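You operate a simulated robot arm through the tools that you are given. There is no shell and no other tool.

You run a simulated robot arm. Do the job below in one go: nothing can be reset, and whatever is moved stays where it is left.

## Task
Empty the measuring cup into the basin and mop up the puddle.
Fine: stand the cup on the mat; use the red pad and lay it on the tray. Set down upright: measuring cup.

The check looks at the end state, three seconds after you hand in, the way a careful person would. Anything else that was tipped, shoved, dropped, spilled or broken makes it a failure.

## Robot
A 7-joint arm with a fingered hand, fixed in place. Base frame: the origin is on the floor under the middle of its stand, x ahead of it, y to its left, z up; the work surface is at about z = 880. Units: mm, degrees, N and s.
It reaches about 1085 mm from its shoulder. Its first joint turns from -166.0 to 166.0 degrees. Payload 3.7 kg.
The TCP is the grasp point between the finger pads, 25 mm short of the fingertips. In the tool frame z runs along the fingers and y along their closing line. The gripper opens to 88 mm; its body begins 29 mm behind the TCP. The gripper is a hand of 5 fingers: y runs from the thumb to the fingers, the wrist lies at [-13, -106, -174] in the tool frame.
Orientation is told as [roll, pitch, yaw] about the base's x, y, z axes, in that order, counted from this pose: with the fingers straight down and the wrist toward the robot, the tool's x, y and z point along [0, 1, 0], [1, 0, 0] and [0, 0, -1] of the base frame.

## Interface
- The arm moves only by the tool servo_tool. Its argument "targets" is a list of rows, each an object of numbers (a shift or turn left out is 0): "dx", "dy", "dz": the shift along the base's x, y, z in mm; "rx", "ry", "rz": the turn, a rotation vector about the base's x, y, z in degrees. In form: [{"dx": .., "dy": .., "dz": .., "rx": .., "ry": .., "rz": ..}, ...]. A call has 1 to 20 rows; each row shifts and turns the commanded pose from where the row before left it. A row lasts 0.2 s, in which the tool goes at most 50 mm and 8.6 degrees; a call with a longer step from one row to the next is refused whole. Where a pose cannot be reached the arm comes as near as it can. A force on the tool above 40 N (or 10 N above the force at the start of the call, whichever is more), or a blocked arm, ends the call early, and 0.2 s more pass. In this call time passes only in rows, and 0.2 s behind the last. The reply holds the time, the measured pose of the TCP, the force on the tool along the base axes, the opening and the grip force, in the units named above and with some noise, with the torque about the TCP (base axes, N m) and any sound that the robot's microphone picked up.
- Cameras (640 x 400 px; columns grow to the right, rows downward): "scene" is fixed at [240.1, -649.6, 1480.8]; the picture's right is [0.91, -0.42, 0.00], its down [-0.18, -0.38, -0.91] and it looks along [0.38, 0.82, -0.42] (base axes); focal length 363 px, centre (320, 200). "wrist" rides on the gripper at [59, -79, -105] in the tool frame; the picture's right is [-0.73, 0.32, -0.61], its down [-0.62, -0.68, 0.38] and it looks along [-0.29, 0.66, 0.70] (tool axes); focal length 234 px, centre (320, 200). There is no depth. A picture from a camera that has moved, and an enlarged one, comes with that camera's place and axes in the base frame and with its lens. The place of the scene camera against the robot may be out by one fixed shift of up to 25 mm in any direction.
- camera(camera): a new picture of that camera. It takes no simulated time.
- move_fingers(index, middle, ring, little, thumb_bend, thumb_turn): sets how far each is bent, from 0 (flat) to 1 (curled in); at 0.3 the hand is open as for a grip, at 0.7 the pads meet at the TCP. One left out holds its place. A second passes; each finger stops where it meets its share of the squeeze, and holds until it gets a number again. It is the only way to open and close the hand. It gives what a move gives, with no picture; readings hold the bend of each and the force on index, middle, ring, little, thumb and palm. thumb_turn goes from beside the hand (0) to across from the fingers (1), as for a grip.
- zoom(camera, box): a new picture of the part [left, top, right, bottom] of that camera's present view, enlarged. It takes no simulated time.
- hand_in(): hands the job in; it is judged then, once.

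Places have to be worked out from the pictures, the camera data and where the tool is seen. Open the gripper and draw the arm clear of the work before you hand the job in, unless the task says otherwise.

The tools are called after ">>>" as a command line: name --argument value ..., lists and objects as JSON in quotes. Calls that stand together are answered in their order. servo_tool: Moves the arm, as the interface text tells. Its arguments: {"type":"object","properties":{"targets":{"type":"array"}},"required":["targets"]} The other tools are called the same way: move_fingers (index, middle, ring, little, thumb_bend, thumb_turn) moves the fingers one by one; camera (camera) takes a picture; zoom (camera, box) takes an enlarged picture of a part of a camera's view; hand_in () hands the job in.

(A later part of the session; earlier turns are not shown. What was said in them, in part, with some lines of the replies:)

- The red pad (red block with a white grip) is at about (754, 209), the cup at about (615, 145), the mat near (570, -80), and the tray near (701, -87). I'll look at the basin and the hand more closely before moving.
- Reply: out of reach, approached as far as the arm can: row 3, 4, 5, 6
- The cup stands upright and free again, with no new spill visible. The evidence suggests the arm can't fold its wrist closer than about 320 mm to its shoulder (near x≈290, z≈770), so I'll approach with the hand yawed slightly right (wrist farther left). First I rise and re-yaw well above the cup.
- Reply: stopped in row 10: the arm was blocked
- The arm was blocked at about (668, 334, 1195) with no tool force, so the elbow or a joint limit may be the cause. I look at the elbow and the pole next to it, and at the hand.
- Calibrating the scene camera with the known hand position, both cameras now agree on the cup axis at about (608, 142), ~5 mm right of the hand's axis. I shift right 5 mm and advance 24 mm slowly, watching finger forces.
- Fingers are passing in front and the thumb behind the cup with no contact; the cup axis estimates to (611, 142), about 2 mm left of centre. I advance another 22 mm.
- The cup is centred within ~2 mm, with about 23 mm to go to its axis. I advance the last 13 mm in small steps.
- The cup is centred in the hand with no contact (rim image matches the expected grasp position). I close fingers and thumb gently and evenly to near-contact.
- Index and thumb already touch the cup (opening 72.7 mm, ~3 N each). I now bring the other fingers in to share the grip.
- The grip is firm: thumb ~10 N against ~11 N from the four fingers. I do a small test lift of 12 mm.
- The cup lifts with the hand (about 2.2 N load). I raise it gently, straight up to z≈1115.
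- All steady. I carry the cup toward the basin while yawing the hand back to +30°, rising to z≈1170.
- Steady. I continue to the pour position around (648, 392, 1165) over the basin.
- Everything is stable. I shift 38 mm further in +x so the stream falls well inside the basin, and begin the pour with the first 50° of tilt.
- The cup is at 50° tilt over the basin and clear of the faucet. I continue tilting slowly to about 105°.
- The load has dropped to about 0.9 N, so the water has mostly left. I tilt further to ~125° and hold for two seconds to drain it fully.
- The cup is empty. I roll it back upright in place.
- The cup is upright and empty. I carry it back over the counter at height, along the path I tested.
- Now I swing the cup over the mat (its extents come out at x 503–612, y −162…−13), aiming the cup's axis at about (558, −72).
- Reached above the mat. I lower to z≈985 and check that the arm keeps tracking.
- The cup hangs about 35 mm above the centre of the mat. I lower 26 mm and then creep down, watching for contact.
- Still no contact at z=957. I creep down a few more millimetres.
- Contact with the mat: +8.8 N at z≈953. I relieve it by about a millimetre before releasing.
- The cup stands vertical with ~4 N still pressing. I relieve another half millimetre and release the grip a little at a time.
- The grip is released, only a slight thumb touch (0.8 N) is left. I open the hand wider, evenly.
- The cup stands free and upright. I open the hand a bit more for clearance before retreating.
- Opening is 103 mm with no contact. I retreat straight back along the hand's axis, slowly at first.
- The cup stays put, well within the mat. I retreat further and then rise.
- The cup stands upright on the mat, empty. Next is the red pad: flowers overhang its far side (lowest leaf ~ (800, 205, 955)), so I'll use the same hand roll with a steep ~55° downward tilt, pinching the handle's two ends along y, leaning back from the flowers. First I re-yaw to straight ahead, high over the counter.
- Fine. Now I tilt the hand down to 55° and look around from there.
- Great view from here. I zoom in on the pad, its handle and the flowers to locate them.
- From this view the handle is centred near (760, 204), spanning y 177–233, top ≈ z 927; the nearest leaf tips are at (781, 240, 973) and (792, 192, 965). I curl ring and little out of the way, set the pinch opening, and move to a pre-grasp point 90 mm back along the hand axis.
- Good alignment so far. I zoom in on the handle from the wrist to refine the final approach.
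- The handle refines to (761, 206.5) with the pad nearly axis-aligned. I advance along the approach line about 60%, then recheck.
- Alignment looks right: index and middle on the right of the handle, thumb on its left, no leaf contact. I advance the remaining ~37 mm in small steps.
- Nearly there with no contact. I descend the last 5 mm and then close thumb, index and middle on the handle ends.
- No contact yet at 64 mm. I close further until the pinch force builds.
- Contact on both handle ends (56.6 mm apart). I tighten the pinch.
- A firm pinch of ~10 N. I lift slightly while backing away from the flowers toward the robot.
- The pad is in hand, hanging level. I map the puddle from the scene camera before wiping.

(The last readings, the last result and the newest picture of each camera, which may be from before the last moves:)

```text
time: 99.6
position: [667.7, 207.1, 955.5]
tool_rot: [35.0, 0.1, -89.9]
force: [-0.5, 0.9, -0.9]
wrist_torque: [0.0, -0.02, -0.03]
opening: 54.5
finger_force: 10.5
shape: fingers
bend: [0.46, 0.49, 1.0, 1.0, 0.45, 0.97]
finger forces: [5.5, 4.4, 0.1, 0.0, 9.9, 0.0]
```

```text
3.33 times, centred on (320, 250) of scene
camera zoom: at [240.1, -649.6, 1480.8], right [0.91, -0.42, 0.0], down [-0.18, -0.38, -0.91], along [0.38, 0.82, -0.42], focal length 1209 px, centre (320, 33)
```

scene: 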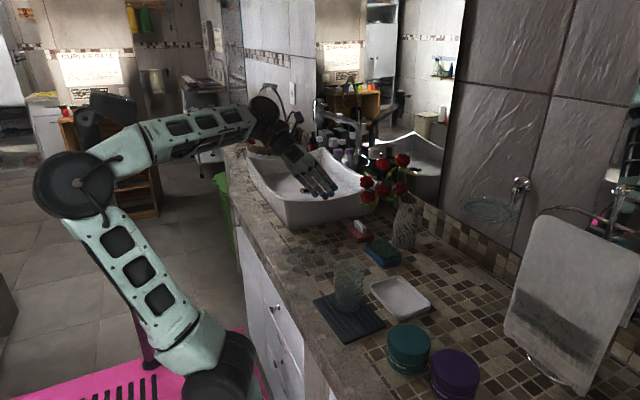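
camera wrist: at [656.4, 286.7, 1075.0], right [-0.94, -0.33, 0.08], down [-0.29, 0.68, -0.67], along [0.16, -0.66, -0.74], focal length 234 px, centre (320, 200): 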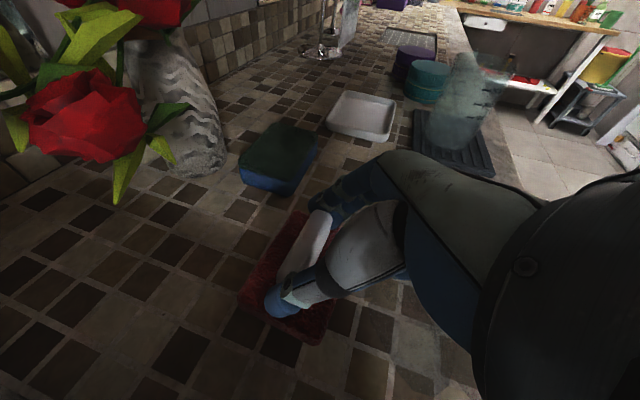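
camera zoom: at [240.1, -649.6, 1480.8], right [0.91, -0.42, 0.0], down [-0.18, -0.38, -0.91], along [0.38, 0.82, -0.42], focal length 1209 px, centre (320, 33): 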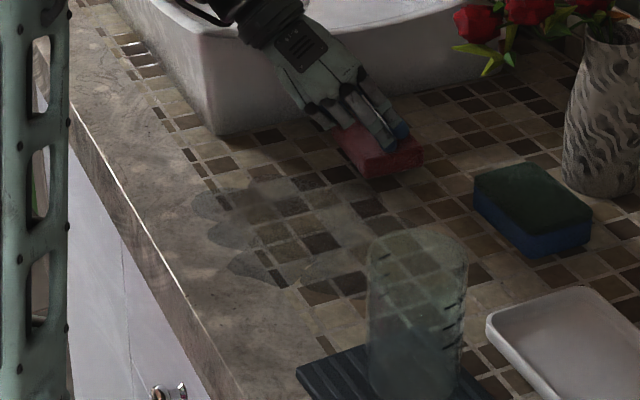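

The puddle spans roughly x 500–672, y 40–245. I bring the pad over its far-left part and lower it to the surface.

>>> servo_tool --targets '[{"dx": -10, "dy": 3, "dz": -5}, {"dx": -8, "dy": 2, "dz": -6}, {"dz": -4}, {"dz": -3}, {"dz": -2}, {"dx": 0}]'

>>> zoom --camera "scene" --box '[275, 205, 365, 275]'

```text
time: 101.0
position: [649.4, 213.2, 936.6]
tool_rot: [35.0, 0.0, -89.8]
force: [-0.5, -0.2, 0.1]
wrist_torque: [0.02, 0.03, -0.02]
opening: 54.1
finger_force: 9.9
shape: fingers
bend: [0.46, 0.49, 1.0, 1.0, 0.45, 0.97]
finger forces: [5.5, 4.4, 0.1, 0.0, 10.1, 0.1]
```

```text
5.71 times, centred on (320, 240) of scene
camera zoom: at [240.1, -649.6, 1480.8], right [0.91, -0.42, 0.0], down [-0.18, -0.38, -0.91], along [0.38, 0.82, -0.42], focal length 2073 px, centre (320, -29)
```

zoom: 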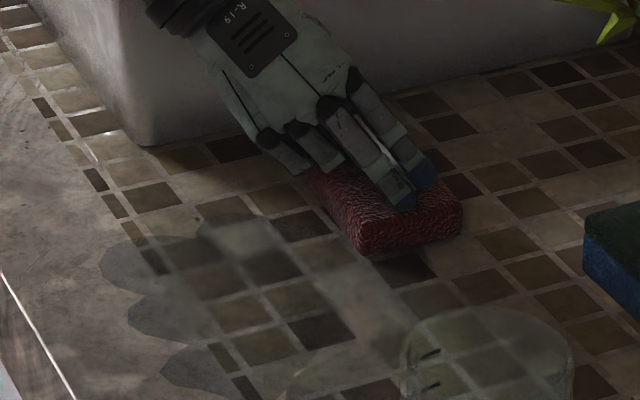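

Not touching yet. I lower in millimetre steps to find contact.

>>> servo_tool --targets '[{"dz": -1}, {"dz": -1}, {"dz": -1}, {"dx": 0}]'

```text
time: 102.0
position: [651.5, 211.8, 933.4]
tool_rot: [35.1, 0.0, -89.8]
force: [-1.7, 0.8, 9.6]
wrist_torque: [-0.26, -0.04, -0.05]
opening: 54.5
finger_force: 12.2
shape: fingers
bend: [0.47, 0.49, 1.0, 1.0, 0.44, 0.96]
finger forces: [5.1, 8.4, 0.0, 0.0, 11.2, 0.0]
```

Contact with ~9.6 N. I wipe the first lane toward the robot (x 651→500) at y≈212.

>>> servo_tool --targets '[{"dx": -5}, {"dx": -10}, {"dx": -10}, {"dx": -10}, {"dx": -10}, {"dx": -10}, {"dx": -10}, {"dx": -10}]'

>>> zoom --camera "scene" --box '[275, 205, 365, 275]'

```text
time: 103.8
position: [574.9, 211.4, 934.3]
tool_rot: [35.0, 0.1, -89.7]
force: [2.5, 0.6, 6.0]
wrist_torque: [-0.19, -0.1, 0.09]
opening: 54.2
finger_force: 11.0
shape: fingers
bend: [0.47, 0.49, 1.0, 1.0, 0.45, 0.97]
finger forces: [4.9, 7.2, 0.1, 0.0, 10.1, 0.0]
```

```text
5.71 times, centred on (320, 240) of scene
camera zoom: at [240.1, -649.6, 1480.8], right [0.91, -0.42, 0.0], down [-0.18, -0.38, -0.91], along [0.38, 0.82, -0.42], focal length 2073 px, centre (320, -29)
```

zoom: 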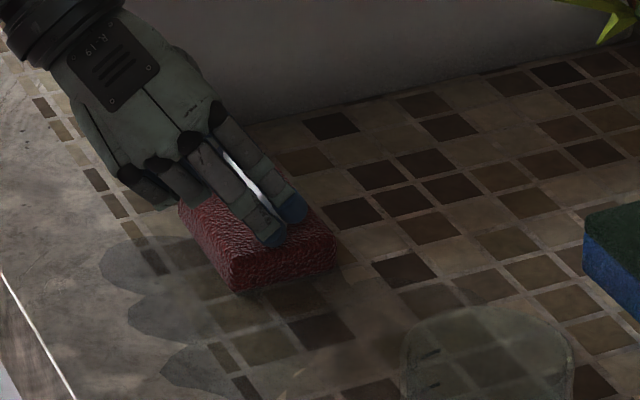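

The wipe works with steady ~6 N pressure. I continue the lane to the puddle's front border.

>>> servo_tool --targets '[{"dx": -10}, {"dx": -10}, {"dx": -10}, {"dx": -10}, {"dx": -10}, {"dx": -10}, {"dx": -10}, {"dx": -8}]'

>>> zoom --camera "scene" --box '[275, 205, 365, 275]'

>>> camera --camera "scene"

```text
time: 105.6
position: [497.2, 211.0, 934.5]
tool_rot: [35.0, 0.1, -89.8]
force: [2.1, 0.3, 3.8]
wrist_torque: [-0.11, -0.08, 0.1]
opening: 54.3
finger_force: 10.6
shape: fingers
bend: [0.47, 0.49, 1.0, 1.0, 0.45, 0.97]
finger forces: [5.2, 5.9, 0.0, 0.1, 9.9, 0.1]
```

```text
5.71 times, centred on (320, 240) of scene
camera zoom: at [240.1, -649.6, 1480.8], right [0.91, -0.42, 0.0], down [-0.18, -0.38, -0.91], along [0.38, 0.82, -0.42], focal length 2073 px, centre (320, -29)
```

zoom: 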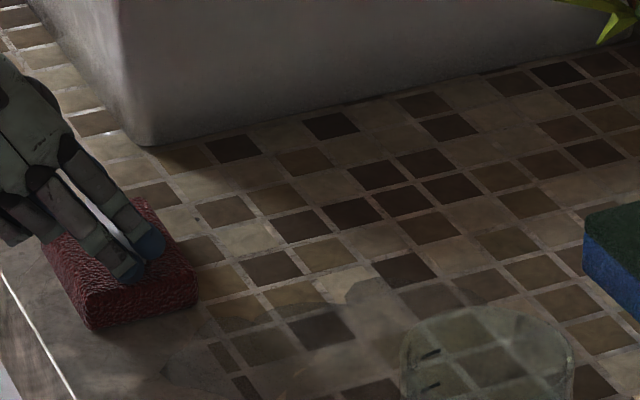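

```text
taken
```

scene: 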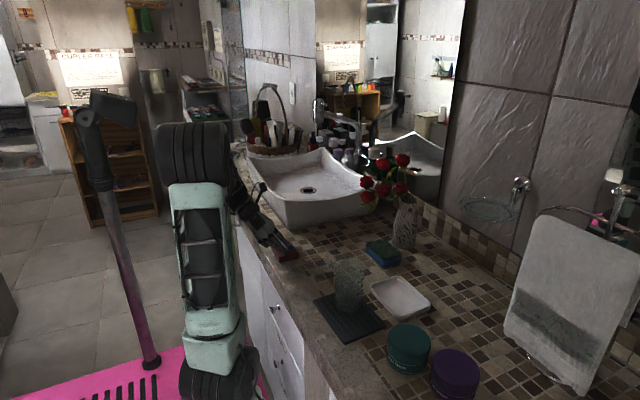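

The first lane is clean. I shift to the next lane at y≈160 and wipe back in +x.

>>> servo_tool --targets '[{"dy": -6, "dz": -0.5}, {"dy": -10}, {"dy": -10}, {"dy": -10}, {"dy": -10}, {"dy": -6}, {"dx": 5}, {"dx": 10}, {"dx": 10}, {"dx": 10}, {"dx": 10}, {"dx": 10}, {"dx": 10}]'

>>> zoom --camera "scene" --box '[275, 205, 365, 275]'

```text
time: 108.4
position: [562.2, 158.9, 932.5]
tool_rot: [35.1, 0.1, -89.8]
force: [-5.4, -0.5, 10.5]
wrist_torque: [-0.17, -0.01, -0.14]
opening: 54.5
finger_force: 13.3
shape: fingers
bend: [0.47, 0.49, 1.0, 1.0, 0.45, 0.96]
finger forces: [6.1, 10.3, 0.1, 0.1, 10.1, 0.1]
```

```text
5.71 times, centred on (320, 240) of scene
camera zoom: at [240.1, -649.6, 1480.8], right [0.91, -0.42, 0.0], down [-0.18, -0.38, -0.91], along [0.38, 0.82, -0.42], focal length 2073 px, centre (320, -29)
```

zoom: 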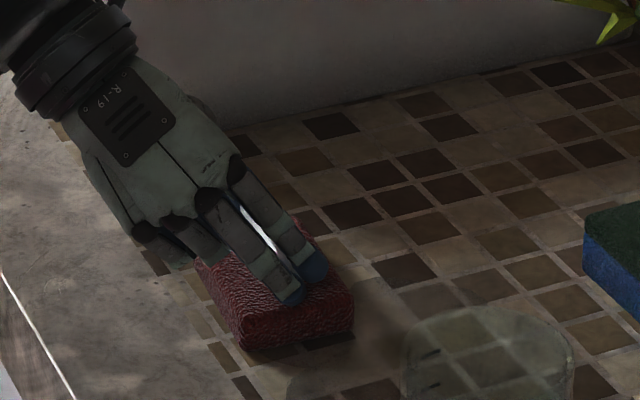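

Wiping well, at 10 N pressure. I ease off slightly and continue this lane to x≈652.

>>> servo_tool --targets '[{"dx": 10, "dz": 0.5}, {"dx": 10}, {"dx": 10}, {"dx": 10}, {"dx": 10}, {"dx": 10}, {"dx": 10}, {"dx": 10}, {"dx": 10}]'

>>> zoom --camera "scene" --box '[275, 205, 365, 275]'

>>> zoom --camera "scene" --box '[280, 220, 400, 310]'

```text
time: 110.4
position: [652.5, 157.3, 933.3]
tool_rot: [34.9, 0.2, -89.8]
force: [-0.8, -0.8, 1.1]
wrist_torque: [-0.03, -0.02, -0.02]
opening: 54.4
finger_force: 10.2
shape: fingers
bend: [0.47, 0.49, 1.0, 1.0, 0.45, 0.96]
finger forces: [5.5, 4.8, 0.0, 0.1, 9.8, 0.0]
```

```text
5.71 times, centred on (320, 240) of scene
camera zoom: at [240.1, -649.6, 1480.8], right [0.91, -0.42, 0.0], down [-0.18, -0.38, -0.91], along [0.38, 0.82, -0.42], focal length 2073 px, centre (320, -29)
```

zoom: 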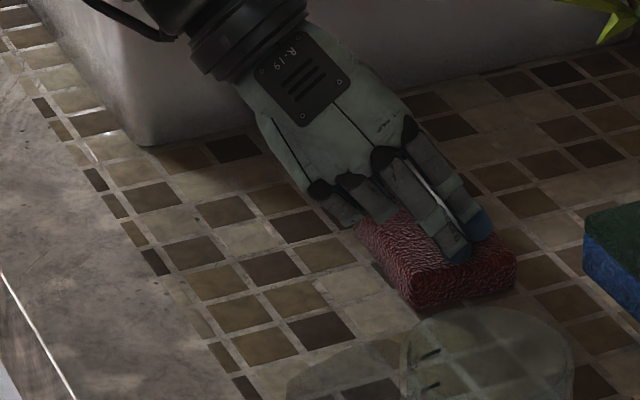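

```text
4.44 times, centred on (340, 265) of scene
camera zoom: at [240.1, -649.6, 1480.8], right [0.91, -0.42, 0.0], down [-0.18, -0.38, -0.91], along [0.38, 0.82, -0.42], focal length 1612 px, centre (231, -89)
```

zoom: 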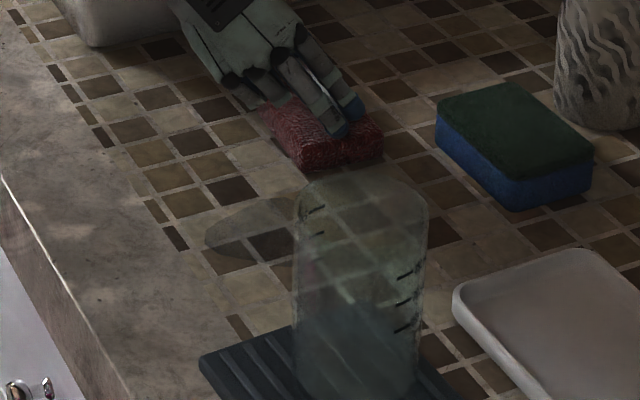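

Most of the puddle is gone; what remains lies around x 530–620, y 40–120. I restore some pressure and wipe the next lane at y≈105.

>>> servo_tool --targets '[{"dy": -6, "dz": -0.8}, {"dy": -10}, {"dy": -10}, {"dy": -10}, {"dy": -10}, {"dy": -6}, {"dx": -5}, {"dx": -10}, {"dx": -10}, {"dx": -10}, {"dx": -10}, {"dx": -10}, {"dx": -10}, {"dx": -10}]'

>>> zoom --camera "scene" --box '[280, 220, 400, 310]'

```text
time: 113.4
position: [578.6, 107.1, 932.7]
tool_rot: [35.0, 0.1, -89.8]
force: [3.6, 0.4, 7.5]
wrist_torque: [-0.14, -0.1, 0.09]
opening: 54.3
finger_force: 11.5
shape: fingers
bend: [0.48, 0.5, 1.0, 1.0, 0.45, 0.96]
finger forces: [5.3, 8.5, 0.0, 0.1, 10.1, 0.0]
```

```text
4.44 times, centred on (340, 265) of scene
camera zoom: at [240.1, -649.6, 1480.8], right [0.91, -0.42, 0.0], down [-0.18, -0.38, -0.91], along [0.38, 0.82, -0.42], focal length 1612 px, centre (231, -89)
```

zoom: 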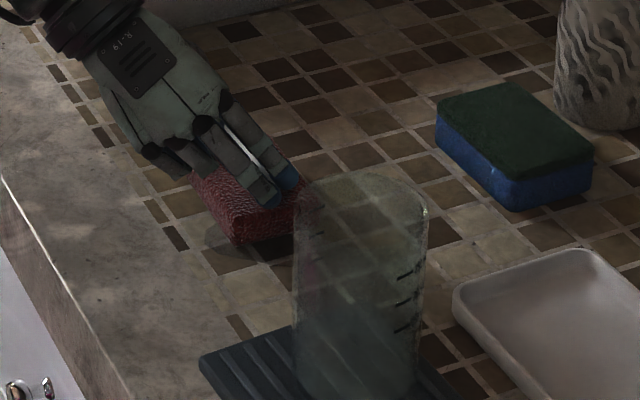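

Good contact (7.5 N). I finish this lane toward the front, then shift to y≈62 and wipe back.

>>> servo_tool --targets '[{"dx": -10}, {"dx": -10}, {"dx": -10}, {"dx": -10}, {"dx": -10}, {"dx": -10}, {"dx": -10}, {"dx": -8}]'

>>> zoom --camera "scene" --box '[280, 220, 400, 310]'

```text
time: 115.2
position: [499.1, 107.1, 933.4]
tool_rot: [35.0, 0.0, -89.8]
force: [1.4, -0.4, 3.4]
wrist_torque: [-0.06, -0.05, 0.06]
opening: 54.4
finger_force: 10.8
shape: fingers
bend: [0.48, 0.5, 1.0, 1.0, 0.45, 0.96]
finger forces: [5.3, 6.0, 0.1, 0.0, 10.0, 0.0]
```

```text
4.44 times, centred on (340, 265) of scene
camera zoom: at [240.1, -649.6, 1480.8], right [0.91, -0.42, 0.0], down [-0.18, -0.38, -0.91], along [0.38, 0.82, -0.42], focal length 1612 px, centre (231, -89)
```

zoom: 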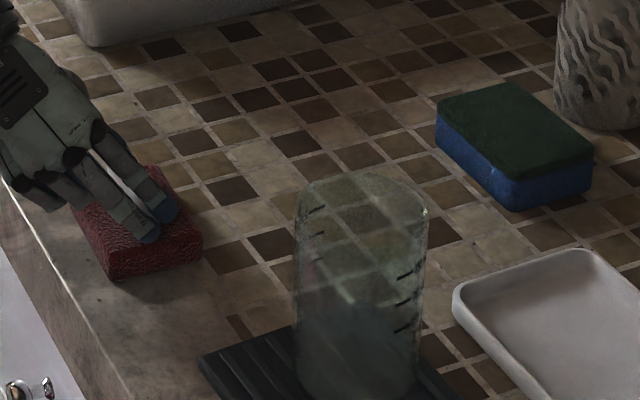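

The tiles behind look dry. I shift to the last lane at y≈62 and wipe in +x.

>>> servo_tool --targets '[{"dy": -6, "dz": -0.4}, {"dy": -10}, {"dy": -10}, {"dy": -10}, {"dy": -8}, {"dx": 5}, {"dx": 10}, {"dx": 10}, {"dx": 10}, {"dx": 10}, {"dx": 10}, {"dx": 10}, {"dx": 10}]'

>>> zoom --camera "scene" --box '[280, 220, 400, 310]'

```text
time: 118.0
position: [574.4, 64.3, 932.4]
tool_rot: [35.0, 0.2, -89.8]
force: [-6.9, 1.1, 16.4]
wrist_torque: [-0.3, -0.01, -0.16]
opening: 54.7
finger_force: 15.7
shape: fingers
bend: [0.48, 0.48, 1.0, 1.0, 0.44, 0.96]
finger forces: [5.5, 14.6, 0.1, 0.0, 11.2, 0.0]
```

```text
4.44 times, centred on (340, 265) of scene
camera zoom: at [240.1, -649.6, 1480.8], right [0.91, -0.42, 0.0], down [-0.18, -0.38, -0.91], along [0.38, 0.82, -0.42], focal length 1612 px, centre (231, -89)
```

zoom: 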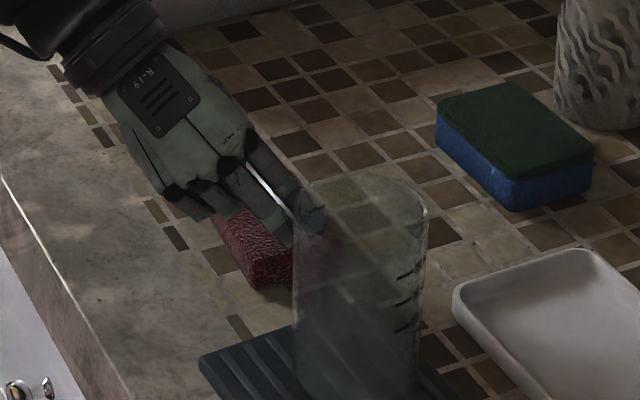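

Pressure rose to 16 N, so I ease up a little and finish the lane to x≈645.

>>> servo_tool --targets '[{"dx": 8, "dz": 0.7}, {"dx": 10}, {"dx": 10}, {"dx": 10}, {"dx": 10}, {"dx": 10}, {"dx": 10}]'

>>> zoom --camera "scene" --box '[280, 220, 400, 310]'

>>> camera --camera "wrist"

```text
time: 119.6
position: [643.6, 63.2, 932.2]
tool_rot: [35.0, 0.1, -89.8]
force: [-7.3, -0.7, 14.4]
wrist_torque: [-0.34, 0.02, -0.16]
opening: 54.7
finger_force: 16.1
shape: fingers
bend: [0.48, 0.48, 1.0, 1.0, 0.44, 0.96]
finger forces: [5.4, 15.0, 0.0, 0.1, 11.6, 0.0]
```

```text
4.44 times, centred on (340, 265) of scene
camera zoom: at [240.1, -649.6, 1480.8], right [0.91, -0.42, 0.0], down [-0.18, -0.38, -0.91], along [0.38, 0.82, -0.42], focal length 1612 px, centre (231, -89)
```

zoom: 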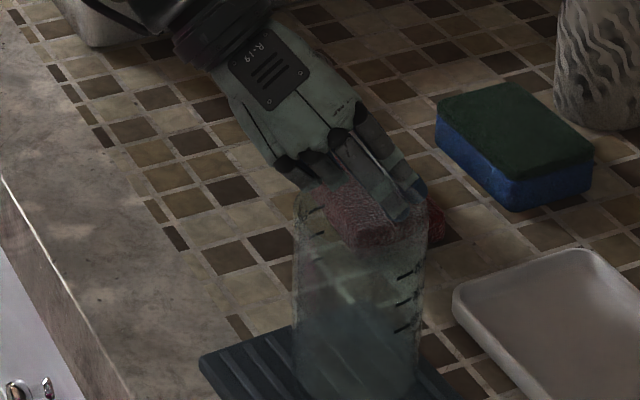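

```text
taken
camera wrist: at [631.7, 143.2, 1051.3], right [-0.94, -0.33, 0.08], down [-0.29, 0.68, -0.67], along [0.16, -0.66, -0.74], focal length 234 px, centre (320, 200)
```

wrist: 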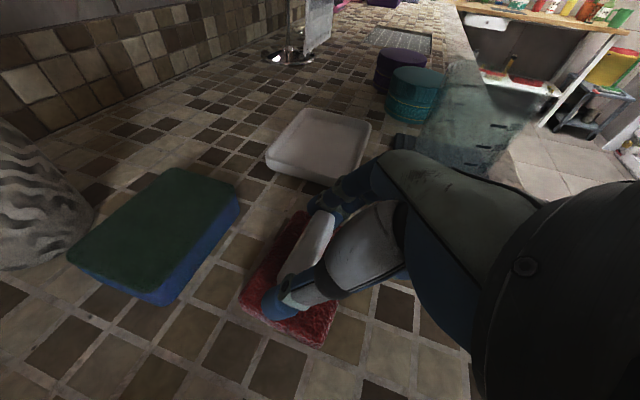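

The visible area looks dry. I lift the pad and rise to a spot from which the wrist camera can inspect the whole former puddle area.

>>> servo_tool --targets '[{"dz": 6}, {"dz": 14}, {"dz": 20}, {"dx": -6, "dy": 20, "dz": 25}, {"dx": -8, "dy": 24, "dz": 28}, {"dx": -8, "dy": 24, "dz": 28}, {"dx": -8, "dy": 24, "dz": 28}, {"dx": -8, "dy": 24, "dz": 28}, {"dx": -8, "dy": 22, "dz": 26}, {"dx": -4, "dy": 14, "dz": 12}]'

>>> camera --camera "wrist"

>>> zoom --camera "scene" --box '[260, 205, 400, 310]'

```text
time: 121.8
position: [593.6, 217.9, 1147.1]
tool_rot: [35.0, 0.2, -89.8]
force: [0.1, -0.9, -0.1]
wrist_torque: [0.02, 0.0, -0.01]
opening: 54.1
finger_force: 9.8
shape: fingers
bend: [0.47, 0.5, 1.0, 1.0, 0.45, 0.96]
finger forces: [5.5, 3.8, 0.1, 0.0, 9.7, 0.1]
```

```text
taken
camera wrist: at [581.9, 297.5, 1266.0], right [-0.94, -0.33, 0.08], down [-0.29, 0.68, -0.67], along [0.16, -0.66, -0.74], focal length 234 px, centre (320, 200)
```

wrist: 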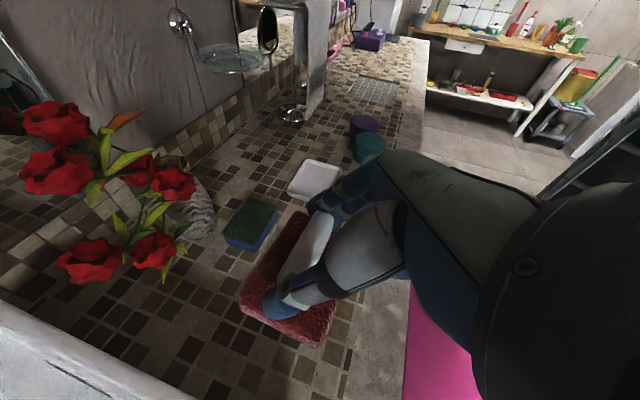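

```text
3.81 times, centred on (330, 258) of scene
camera zoom: at [240.1, -649.6, 1480.8], right [0.91, -0.42, 0.0], down [-0.18, -0.38, -0.91], along [0.38, 0.82, -0.42], focal length 1382 px, centre (282, -19)
```

zoom: 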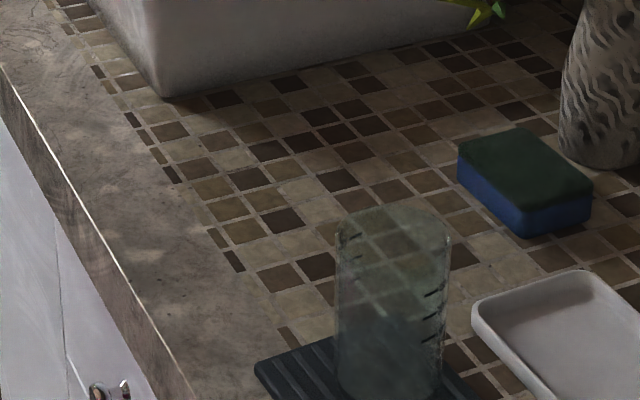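

No puddle is visible from the scene camera. I zoom in closely for any remaining wet patches, including the area seen through the cup.

>>> zoom --camera "scene" --box '[275, 220, 365, 290]'

>>> zoom --camera "wrist" --box '[180, 200, 420, 400]'

>>> zoom --camera "scene" --box '[310, 230, 380, 290]'

```text
5.71 times, centred on (320, 255) of scene
camera zoom: at [240.1, -649.6, 1480.8], right [0.91, -0.42, 0.0], down [-0.18, -0.38, -0.91], along [0.38, 0.82, -0.42], focal length 2073 px, centre (320, -114)
```

zoom: 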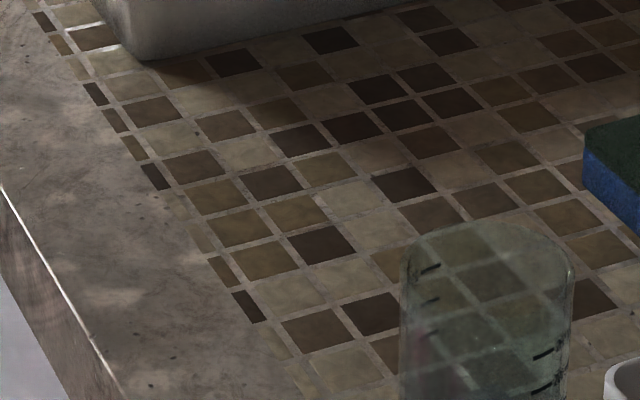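

```text
2.00 times, centred on (300, 300) of wrist
camera zoom: at [581.9, 297.5, 1266.0], right [-0.94, -0.33, 0.08], down [-0.29, 0.68, -0.67], along [0.16, -0.66, -0.74], focal length 468 px, centre (360, 0)
```

zoom: 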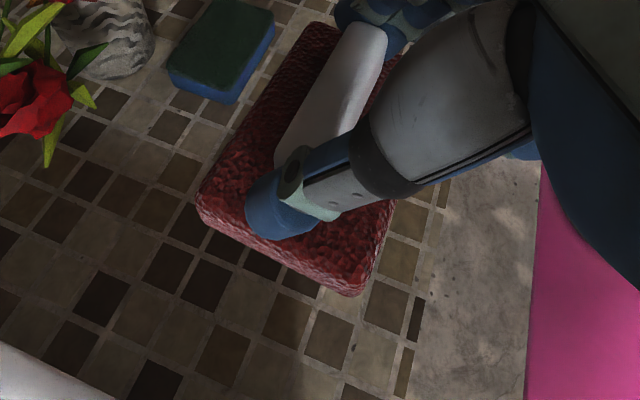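

```text
6.67 times, centred on (345, 260) of scene
camera zoom: at [240.1, -649.6, 1480.8], right [0.91, -0.42, 0.0], down [-0.18, -0.38, -0.91], along [0.38, 0.82, -0.42], focal length 2419 px, centre (153, -200)
```

zoom: 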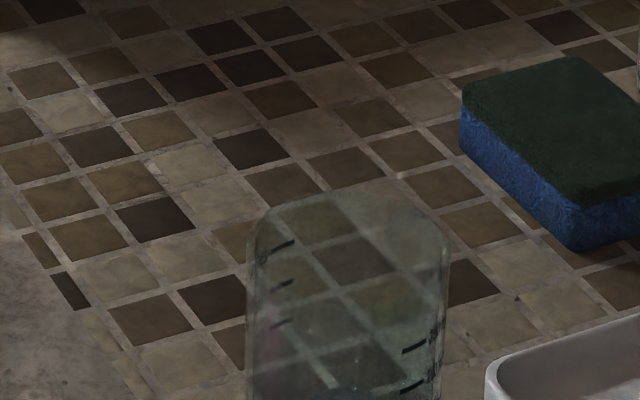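

The whole area looks dry. Now the tray: its centre comes out near (696, −92), and the pad's centre sits about (+13, +3) from the TCP. With an 8° yaw the palm keeps clear of the cup on the mat. I move above the tray at safe height.

>>> servo_tool --targets '[{"dx": 5, "dy": -15, "dz": -4, "rz": -0.8}, {"dx": 10, "dy": -31, "dz": -10, "rz": -0.8}, {"dx": 10, "dy": -33, "dz": -12, "rz": -0.8}, {"dx": 10, "dy": -33, "dz": -12, "rz": -0.8}, {"dx": 10, "dy": -33, "dz": -12, "rz": -0.8}, {"dx": 10, "dy": -33, "dz": -12, "rz": -0.8}, {"dx": 10, "dy": -33, "dz": -12, "rz": -0.8}, {"dx": 10, "dy": -33, "dz": -12, "rz": -0.8}, {"dx": 10, "dy": -33, "dz": -10, "rz": -0.8}, {"dx": 8, "dy": -23, "dz": -6, "rz": -0.8}, {"dx": 3, "dy": -11, "dz": 0}, {"dx": 0}]'

>>> camera --camera "scene"

>>> camera --camera "wrist"

>>> zoom --camera "scene" --box '[290, 190, 470, 330]'

```text
time: 124.4
position: [689.7, -95.7, 1046.2]
tool_rot: [34.9, 0.0, -97.8]
force: [0.1, 1.3, 0.4]
wrist_torque: [0.0, -0.01, -0.01]
opening: 54.3
finger_force: 9.9
shape: fingers
bend: [0.47, 0.5, 1.0, 1.0, 0.45, 0.96]
finger forces: [5.5, 3.9, 0.1, 0.1, 9.7, 0.0]
```

```text
taken
```

scene: 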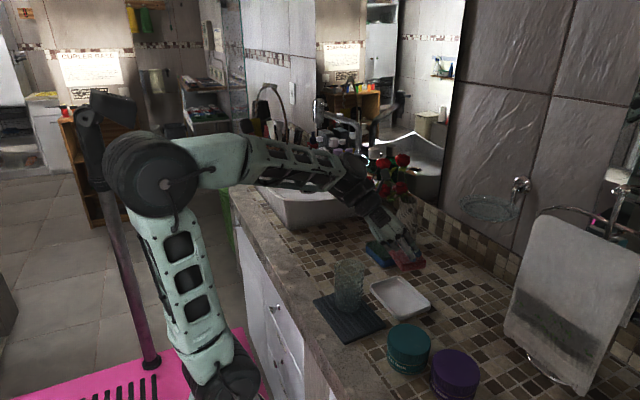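

```text
taken
camera wrist: at [689.6, -15.0, 1165.3], right [-0.98, -0.19, 0.08], down [-0.2, 0.72, -0.67], along [0.07, -0.67, -0.74], focal length 234 px, centre (320, 200)
```

wrist: 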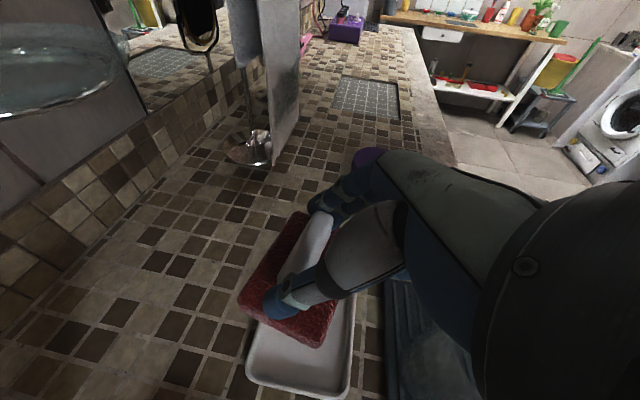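

```text
2.86 times, centred on (380, 260) of scene
camera zoom: at [240.1, -649.6, 1480.8], right [0.91, -0.42, 0.0], down [-0.18, -0.38, -0.91], along [0.38, 0.82, -0.42], focal length 1037 px, centre (149, 29)
```

zoom: 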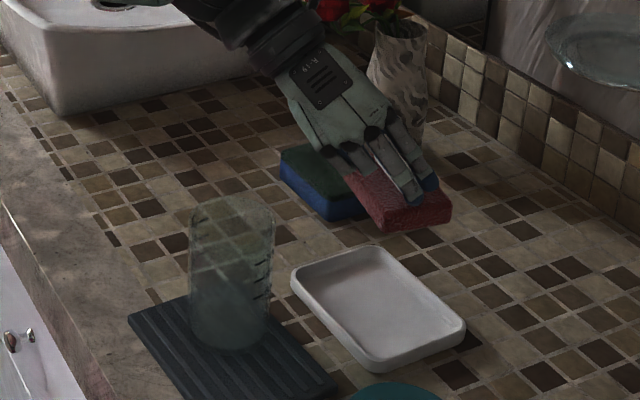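

The tray's outer edges measure x 644–740 with its near-left edge at y≈−36, so its centre is about (692, −97). I shift so the pad is centred over it and lower 40 mm, checking clearance to the cup.

>>> servo_tool --targets '[{"dx": -4, "dy": -1.5, "dz": -6}, {"dx": -4, "dy": -1, "dz": -10}, {"dz": -12}, {"dz": -8}, {"dz": -4}, {"dx": 0}]'

>>> zoom --camera "wrist" --box '[180, 180, 420, 400]'

>>> zoom --camera "scene" --box '[310, 220, 450, 330]'

```text
time: 125.8
position: [681.5, -96.5, 1006.1]
tool_rot: [35.0, 0.1, -97.8]
force: [-0.4, 0.9, -0.3]
wrist_torque: [-0.01, -0.03, 0.0]
opening: 54.0
finger_force: 9.3
shape: fingers
bend: [0.47, 0.5, 1.0, 1.0, 0.45, 0.96]
finger forces: [5.5, 3.9, 0.0, 0.0, 9.6, 0.1]
```

```text
1.82 times, centred on (300, 290) of wrist
camera zoom: at [681.1, -16.6, 1124.6], right [-0.98, -0.19, 0.08], down [-0.2, 0.72, -0.67], along [0.07, -0.67, -0.74], focal length 426 px, centre (356, 36)
```

zoom: 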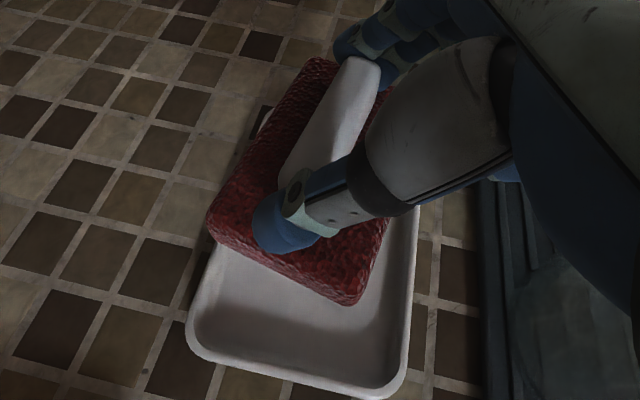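

```text
3.64 times, centred on (380, 275) of scene
camera zoom: at [240.1, -649.6, 1480.8], right [0.91, -0.42, 0.0], down [-0.18, -0.38, -0.91], along [0.38, 0.82, -0.42], focal length 1319 px, centre (102, -73)
```

zoom: 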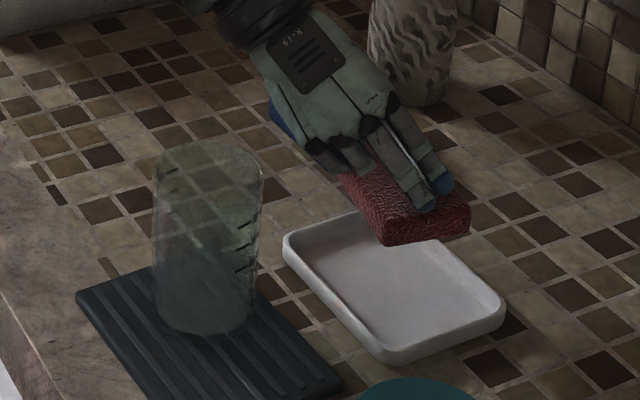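

The pad hangs centred over the tray (pad centre ≈ (693, −95), tray centre ≈ (693, −96)), rotated ~12°, which fits. I lower further and watch the gap between the palm and the cup.

>>> servo_tool --targets '[{"dx": 1, "dz": -8}, {"dx": 1, "dz": -10}, {"dz": -10}, {"dz": -8}, {"dz": -4}, {"dx": 0}]'

>>> zoom --camera "wrist" --box '[180, 160, 460, 400]'

>>> zoom --camera "scene" --box '[310, 220, 450, 330]'

```text
time: 127.2
position: [682.8, -96.0, 966.6]
tool_rot: [35.0, 0.2, -97.7]
force: [-0.4, -0.3, 0.0]
wrist_torque: [0.0, -0.01, -0.02]
opening: 54.4
finger_force: 9.2
shape: fingers
bend: [0.47, 0.5, 1.0, 1.0, 0.45, 0.96]
finger forces: [5.5, 3.9, 0.0, 0.0, 9.7, 0.1]
```

```text
1.67 times, centred on (320, 280) of wrist
camera zoom: at [681.8, -16.7, 1085.3], right [-0.98, -0.19, 0.08], down [-0.2, 0.72, -0.67], along [0.07, -0.67, -0.74], focal length 390 px, centre (320, 67)
```

zoom: 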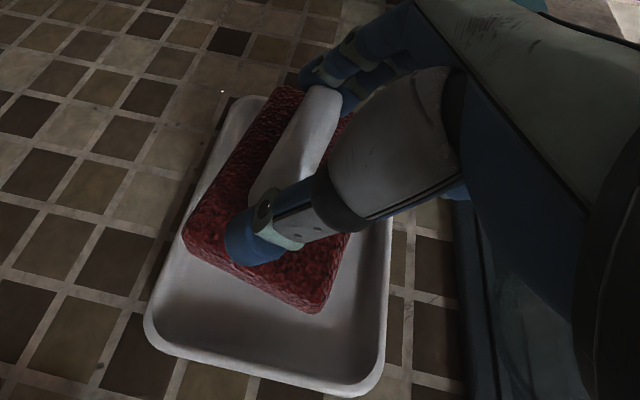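

```text
3.64 times, centred on (380, 275) of scene
camera zoom: at [240.1, -649.6, 1480.8], right [0.91, -0.42, 0.0], down [-0.18, -0.38, -0.91], along [0.38, 0.82, -0.42], focal length 1319 px, centre (102, -73)
```

zoom: 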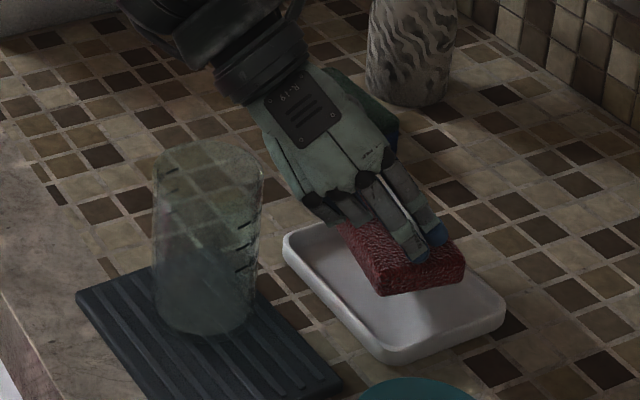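

Pad and tray are aligned and the hand is clear of the cup. I lower to just above the tray floor.

>>> servo_tool --targets '[{"dz": -6}, {"dz": -6}, {"dz": -4}, {"dz": -3}, {"dx": 0}]'

>>> zoom --camera "wrist" --box '[180, 160, 460, 400]'

>>> zoom --camera "scene" --box '[310, 220, 450, 330]'

```text
time: 128.4
position: [683.0, -96.9, 948.1]
tool_rot: [35.0, 0.1, -97.8]
force: [0.1, 0.1, -0.5]
wrist_torque: [-0.01, -0.01, -0.01]
opening: 54.2
finger_force: 9.4
shape: fingers
bend: [0.47, 0.5, 1.0, 1.0, 0.45, 0.96]
finger forces: [5.4, 3.9, 0.0, 0.0, 9.6, 0.1]
```

```text
1.67 times, centred on (320, 280) of wrist
camera zoom: at [682.4, -16.0, 1066.6], right [-0.98, -0.19, 0.08], down [-0.2, 0.72, -0.67], along [0.07, -0.67, -0.74], focal length 390 px, centre (320, 67)
```

zoom: 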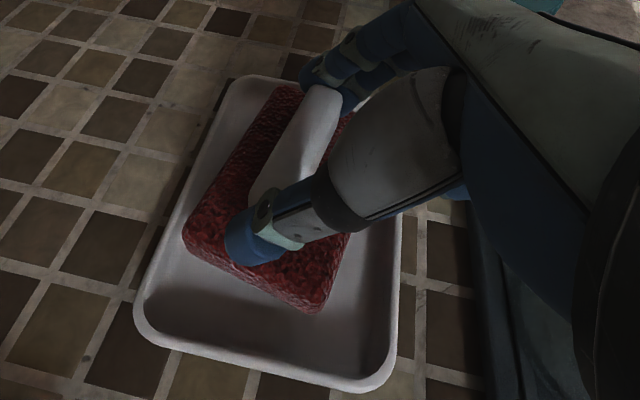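

```text
3.64 times, centred on (380, 275) of scene
camera zoom: at [240.1, -649.6, 1480.8], right [0.91, -0.42, 0.0], down [-0.18, -0.38, -0.91], along [0.38, 0.82, -0.42], focal length 1319 px, centre (102, -73)
```

zoom: 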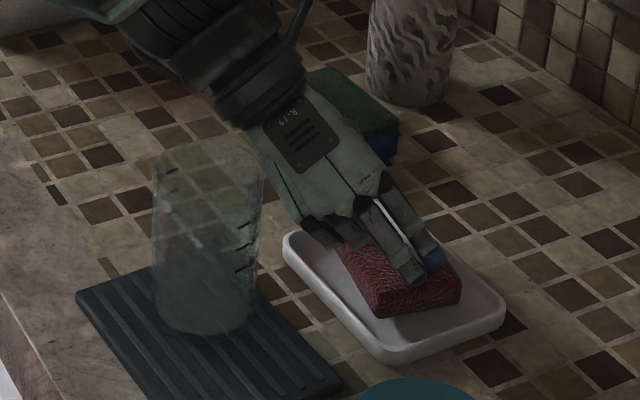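

Good placement. I creep down the last millimetres until the pad rests on the tray floor.

>>> servo_tool --targets '[{"dz": -3}, {"dz": -2}, {"dz": -2}, {"dx": 0}]'

```text
time: 129.4
position: [681.4, -97.1, 940.6]
tool_rot: [35.1, 0.1, -97.8]
force: [0.7, -0.5, -0.4]
wrist_torque: [-0.01, 0.05, -0.01]
opening: 54.1
finger_force: 9.4
shape: fingers
bend: [0.47, 0.5, 1.0, 1.0, 0.45, 0.96]
finger forces: [5.4, 3.9, 0.1, 0.0, 9.6, 0.0]
```

No contact yet at z≈940.6; I continue by single millimetres.

>>> servo_tool --targets '[{"dz": -1}, {"dz": -1}, {"dz": -1}, {"dx": 0}]'

>>> zoom --camera "scene" --box '[310, 220, 450, 330]'

```text
time: 130.4
position: [681.5, -96.3, 936.8]
tool_rot: [35.0, 0.1, -97.8]
force: [0.0, 1.7, 11.1]
wrist_torque: [-0.3, 0.01, -0.02]
opening: 54.2
finger_force: 13.7
shape: fingers
bend: [0.47, 0.49, 1.0, 1.0, 0.45, 0.96]
finger forces: [4.7, 11.7, 0.0, 0.0, 11.3, 0.0]
```

```text
3.64 times, centred on (380, 275) of scene
camera zoom: at [240.1, -649.6, 1480.8], right [0.91, -0.42, 0.0], down [-0.18, -0.38, -0.91], along [0.38, 0.82, -0.42], focal length 1319 px, centre (102, -73)
```

zoom: 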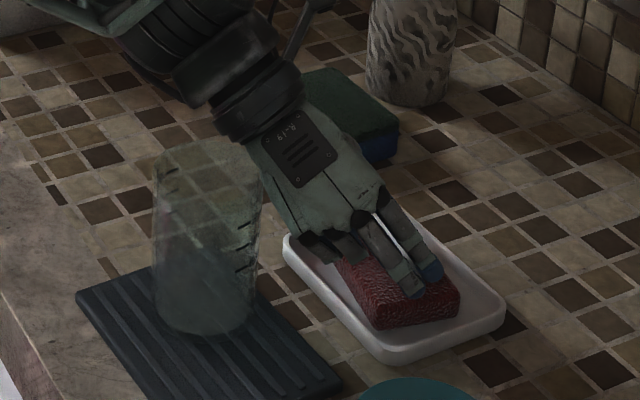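

The pad rests on the tray floor (11 N). I relieve the pressure and release the handle gradually.

>>> servo_tool --targets '[{"dz": 1.2}, {"dx": 0}]'

>>> move_fingers --index 0.42 --middle 0.44 --thumb_bend 0.41

>>> move_fingers --index 0.33 --middle 0.33 --thumb_bend 0.32

>>> zoom --camera "scene" --box '[310, 220, 450, 330]'

>>> zoom --camera "wrist" --box '[180, 160, 460, 400]'

```text
time: 131.0
position: [682.1, -96.1, 938.1]
tool_rot: [35.1, 0.0, -97.7]
force: [1.5, -0.5, 1.6]
wrist_torque: [-0.08, -0.02, 0.05]
opening: 54.1
finger_force: 10.2
shape: fingers
bend: [0.47, 0.49, 1.0, 1.0, 0.45, 0.96]
finger forces: [5.2, 5.7, 0.0, 0.0, 10.0, 0.1]
```

```text
time: 132.0
position: [681.6, -97.3, 937.6]
tool_rot: [34.9, 0.2, -97.7]
force: [0.4, 1.6, -0.9]
wrist_torque: [0.04, -0.03, 0.04]
opening: 60.4
finger_force: 0.0
shape: fingers
bend: [0.42, 0.44, 1.0, 1.0, 0.41, 0.97]
finger forces: [0.0, 0.1, 0.0, 0.0, 0.1, 0.0]
```

```text
time: 133.0
position: [681.6, -96.8, 937.1]
tool_rot: [35.0, 0.0, -97.8]
force: [-0.5, 0.0, 0.2]
wrist_torque: [0.03, 0.02, 0.0]
opening: 79.4
finger_force: 0.0
shape: fingers
bend: [0.33, 0.33, 1.0, 1.0, 0.32, 0.97]
finger forces: [0.0, 0.1, 0.1, 0.0, 0.0, 0.0]
```

```text
3.64 times, centred on (380, 275) of scene
camera zoom: at [240.1, -649.6, 1480.8], right [0.91, -0.42, 0.0], down [-0.18, -0.38, -0.91], along [0.38, 0.82, -0.42], focal length 1319 px, centre (102, -73)
```

zoom: 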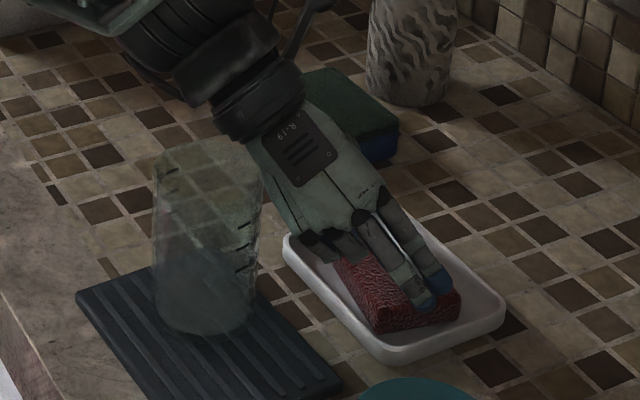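

```text
1.67 times, centred on (320, 280) of wrist
camera zoom: at [681.6, -16.8, 1056.9], right [-0.98, -0.19, 0.08], down [-0.2, 0.72, -0.67], along [0.07, -0.67, -0.74], focal length 390 px, centre (320, 67)
```

zoom: 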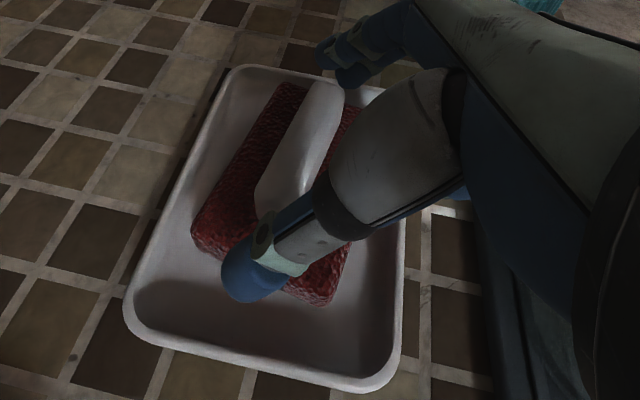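

The pad lies flat in the tray. I open slightly more and rise straight up.

>>> move_fingers --index 0.28 --middle 0.28 --thumb_bend 0.26

>>> servo_tool --targets '[{"dz": 4}, {"dz": 6}, {"dz": 8}, {"dz": 12}, {"dz": 16}, {"dz": 20}, {"dz": 24}, {"dz": 24}, {"dz": 24}]'

>>> zoom --camera "scene" --box '[310, 220, 450, 330]'

>>> camera --camera "wrist"

```text
time: 134.0
position: [681.8, -96.8, 939.2]
tool_rot: [35.0, 0.1, -97.9]
force: [-0.2, 0.0, 0.3]
wrist_torque: [0.0, -0.03, -0.03]
opening: 89.9
finger_force: 0.1
shape: fingers
bend: [0.28, 0.28, 1.0, 1.0, 0.26, 0.97]
finger forces: [0.0, 0.0, 0.1, 0.0, 0.0, 0.1]
```

```text
time: 136.0
position: [683.4, -99.4, 1078.3]
tool_rot: [35.0, 0.1, -97.9]
force: [0.8, -0.3, -0.3]
wrist_torque: [0.0, 0.0, 0.02]
opening: 89.7
finger_force: 0.0
shape: fingers
bend: [0.28, 0.28, 1.0, 1.0, 0.26, 0.97]
finger forces: [0.0, 0.0, 0.1, 0.0, 0.0, 0.0]
```

```text
3.64 times, centred on (380, 275) of scene
camera zoom: at [240.1, -649.6, 1480.8], right [0.91, -0.42, 0.0], down [-0.18, -0.38, -0.91], along [0.38, 0.82, -0.42], focal length 1319 px, centre (102, -73)
```

zoom: 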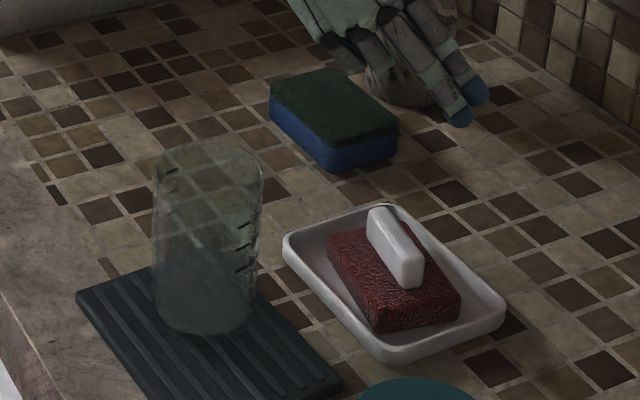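

```text
taken
camera wrist: at [684.1, -18.9, 1197.8], right [-0.98, -0.19, 0.08], down [-0.2, 0.72, -0.67], along [0.07, -0.67, -0.74], focal length 234 px, centre (320, 200)
```

wrist: 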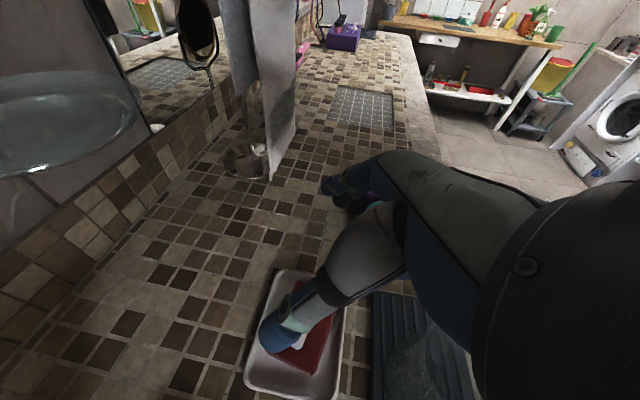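

Everything is in place: pad flat in the tray, cup upright on the mat. I raise the arm further and draw it back over the counter for a final inspection.

>>> servo_tool --targets '[{"dz": 25}, {"dz": 30}, {"dz": 30, "dy": 10}, {"dx": -8, "dy": 25, "dz": 15}, {"dx": -12, "dy": 25, "dz": 10}, {"dx": -12, "dy": 25, "dz": 5}, {"dx": -12, "dy": 25}, {"dx": -12, "dy": 25}, {"dx": -12, "dy": 25}, {"dx": -12, "dy": 25}, {"dx": -8, "dy": 15}]'

>>> move_fingers --index 0.3 --middle 0.3 --ring 0.3 --little 0.3 --thumb_bend 0.3

>>> camera --camera "scene"

>>> camera --camera "wrist"

>>> zoom --camera "scene" --box '[260, 200, 440, 330]'

```text
time: 138.4
position: [598.0, 102.7, 1192.0]
tool_rot: [35.1, 0.1, -97.8]
force: [-0.3, 0.5, 0.3]
wrist_torque: [0.01, 0.01, -0.02]
opening: 89.8
finger_force: 0.0
shape: fingers
bend: [0.28, 0.28, 1.0, 1.0, 0.26, 0.97]
finger forces: [0.0, 0.1, 0.0, 0.0, 0.0, 0.0]
```

```text
time: 139.4
position: [597.8, 102.7, 1191.2]
tool_rot: [35.0, 0.1, -97.8]
force: [0.5, 0.4, -0.3]
wrist_torque: [0.02, 0.01, 0.0]
opening: 85.2
finger_force: 0.1
shape: fingers
bend: [0.3, 0.3, 0.3, 0.3, 0.3, 0.97]
finger forces: [0.1, 0.0, 0.0, 0.1, 0.0, 0.0]
```

```text
taken
```

scene: 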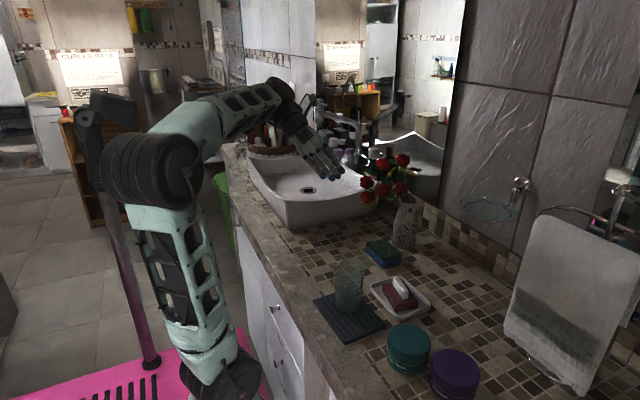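

```text
taken
camera wrist: at [597.2, 183.1, 1309.9], right [-0.98, -0.19, 0.08], down [-0.2, 0.72, -0.67], along [0.07, -0.67, -0.74], focal length 234 px, centre (320, 200)
```

wrist: 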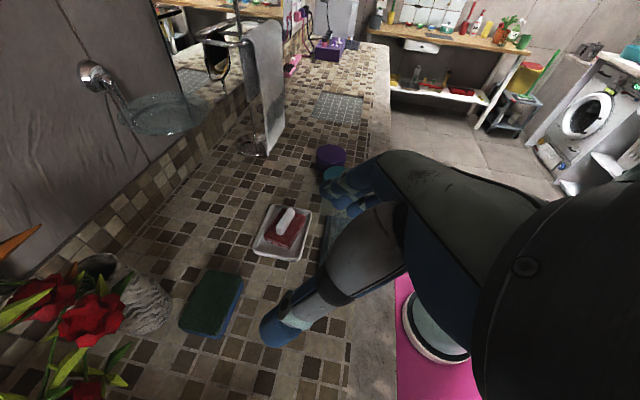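

```text
3.08 times, centred on (350, 265) of scene
camera zoom: at [240.1, -649.6, 1480.8], right [0.91, -0.42, 0.0], down [-0.18, -0.38, -0.91], along [0.38, 0.82, -0.42], focal length 1116 px, centre (228, 0)
```

zoom: 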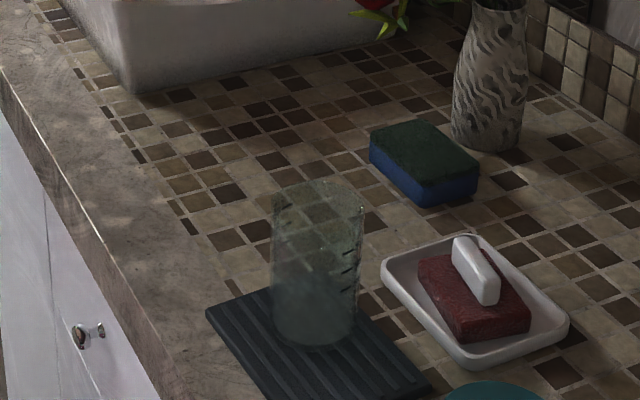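

The counter looks dry, cup upright on mat, pad in tray, vase, sponge and jars untouched. One more zoom on the wiped area from the wrist camera and on the basin before handing in.

>>> zoom --camera "wrist" --box '[160, 180, 400, 400]'

>>> zoom --camera "scene" --box '[225, 130, 385, 250]'

>>> zoom --camera "scene" --box '[305, 240, 395, 345]'

```text
1.82 times, centred on (280, 290) of wrist
camera zoom: at [597.2, 183.1, 1309.9], right [-0.98, -0.19, 0.08], down [-0.2, 0.72, -0.67], along [0.07, -0.67, -0.74], focal length 426 px, centre (393, 36)
```

zoom: 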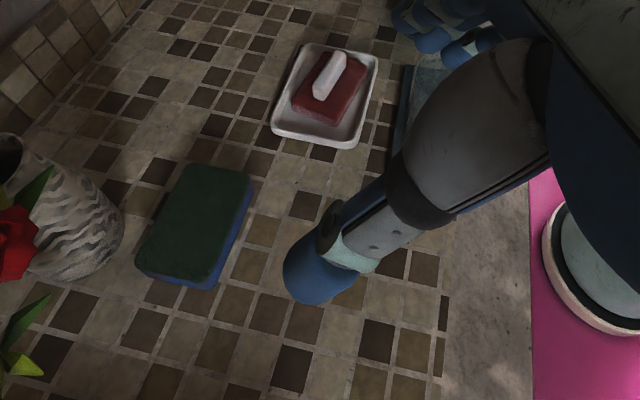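

```text
3.33 times, centred on (305, 190) of scene
camera zoom: at [240.1, -649.6, 1480.8], right [0.91, -0.42, 0.0], down [-0.18, -0.38, -0.91], along [0.38, 0.82, -0.42], focal length 1209 px, centre (370, 233)
```

zoom: 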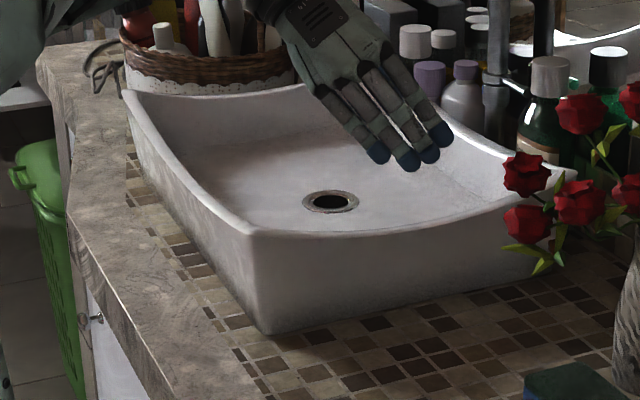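

```text
3.81 times, centred on (350, 292) of scene
camera zoom: at [240.1, -649.6, 1480.8], right [0.91, -0.42, 0.0], down [-0.18, -0.38, -0.91], along [0.38, 0.82, -0.42], focal length 1382 px, centre (206, -152)
```

zoom: 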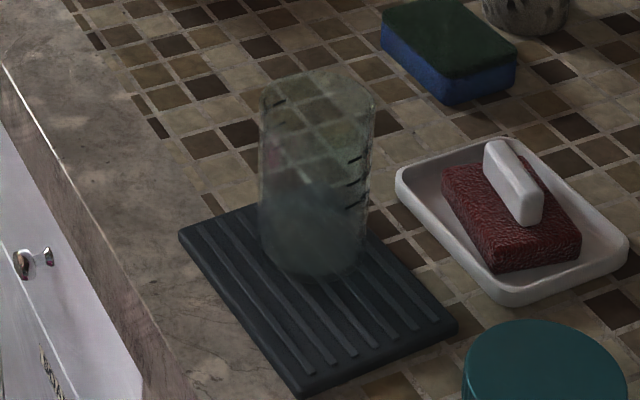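

Everything checks out: dry counter, cup empty and upright well within the mat, pad flat in the tray, nothing else moved. I draw the arm a little further back and up, clear of the work.

>>> servo_tool --targets '[{"dx": -10, "dy": -6, "dz": 15}, {"dx": -20, "dy": -10, "dz": 20}, {"dx": -20, "dy": -10, "dz": 20}, {"dx": -20, "dy": -10, "dz": 20}, {"dx": -15, "dy": -6, "dz": 10}, {"dx": 0}]'

>>> camera --camera "scene"

```text
time: 140.8
position: [510.0, 61.1, 1274.3]
tool_rot: [35.0, 0.2, -97.9]
force: [0.3, 0.0, -0.1]
wrist_torque: [0.0, 0.01, -0.03]
opening: 85.1
finger_force: 0.1
shape: fingers
bend: [0.3, 0.3, 0.3, 0.3, 0.3, 0.97]
finger forces: [0.0, 0.0, 0.0, 0.1, 0.0, 0.1]
```

```text
taken
```

scene: 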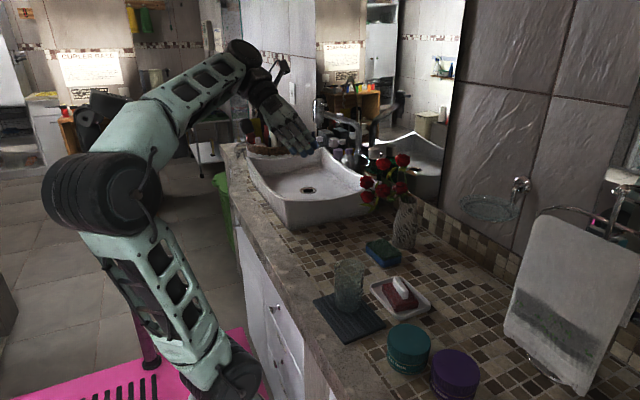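

The arm is clear, the hand is open, and the end state matches the task. I hand in the job.

>>> hand_in

```text
The job is handed in.
```

The job is handed in. The measuring cup was emptied into the basin and stands upright on the mat. The puddle is wiped up, and the red pad lies flat in the tray.

- **Near miss:** early on, the arm couldn't reach a pose I commanded and swung aside. It tipped the full cup about 7°. I eased it back upright and saw no new spill.
- **Puddle:** four overlapping passes with the pad covered the whole wet area. In the last pictures from both cameras I could see no wet patches.
- **Other items:** the flowers, sponge, jars and basin look untouched in the final pictures. While I was testing the pour, the robot's elbow bumped the mast on its own stand and stopped; nothing else was affected.

The hand is open and the arm is drawn back above the counter, clear of everything.
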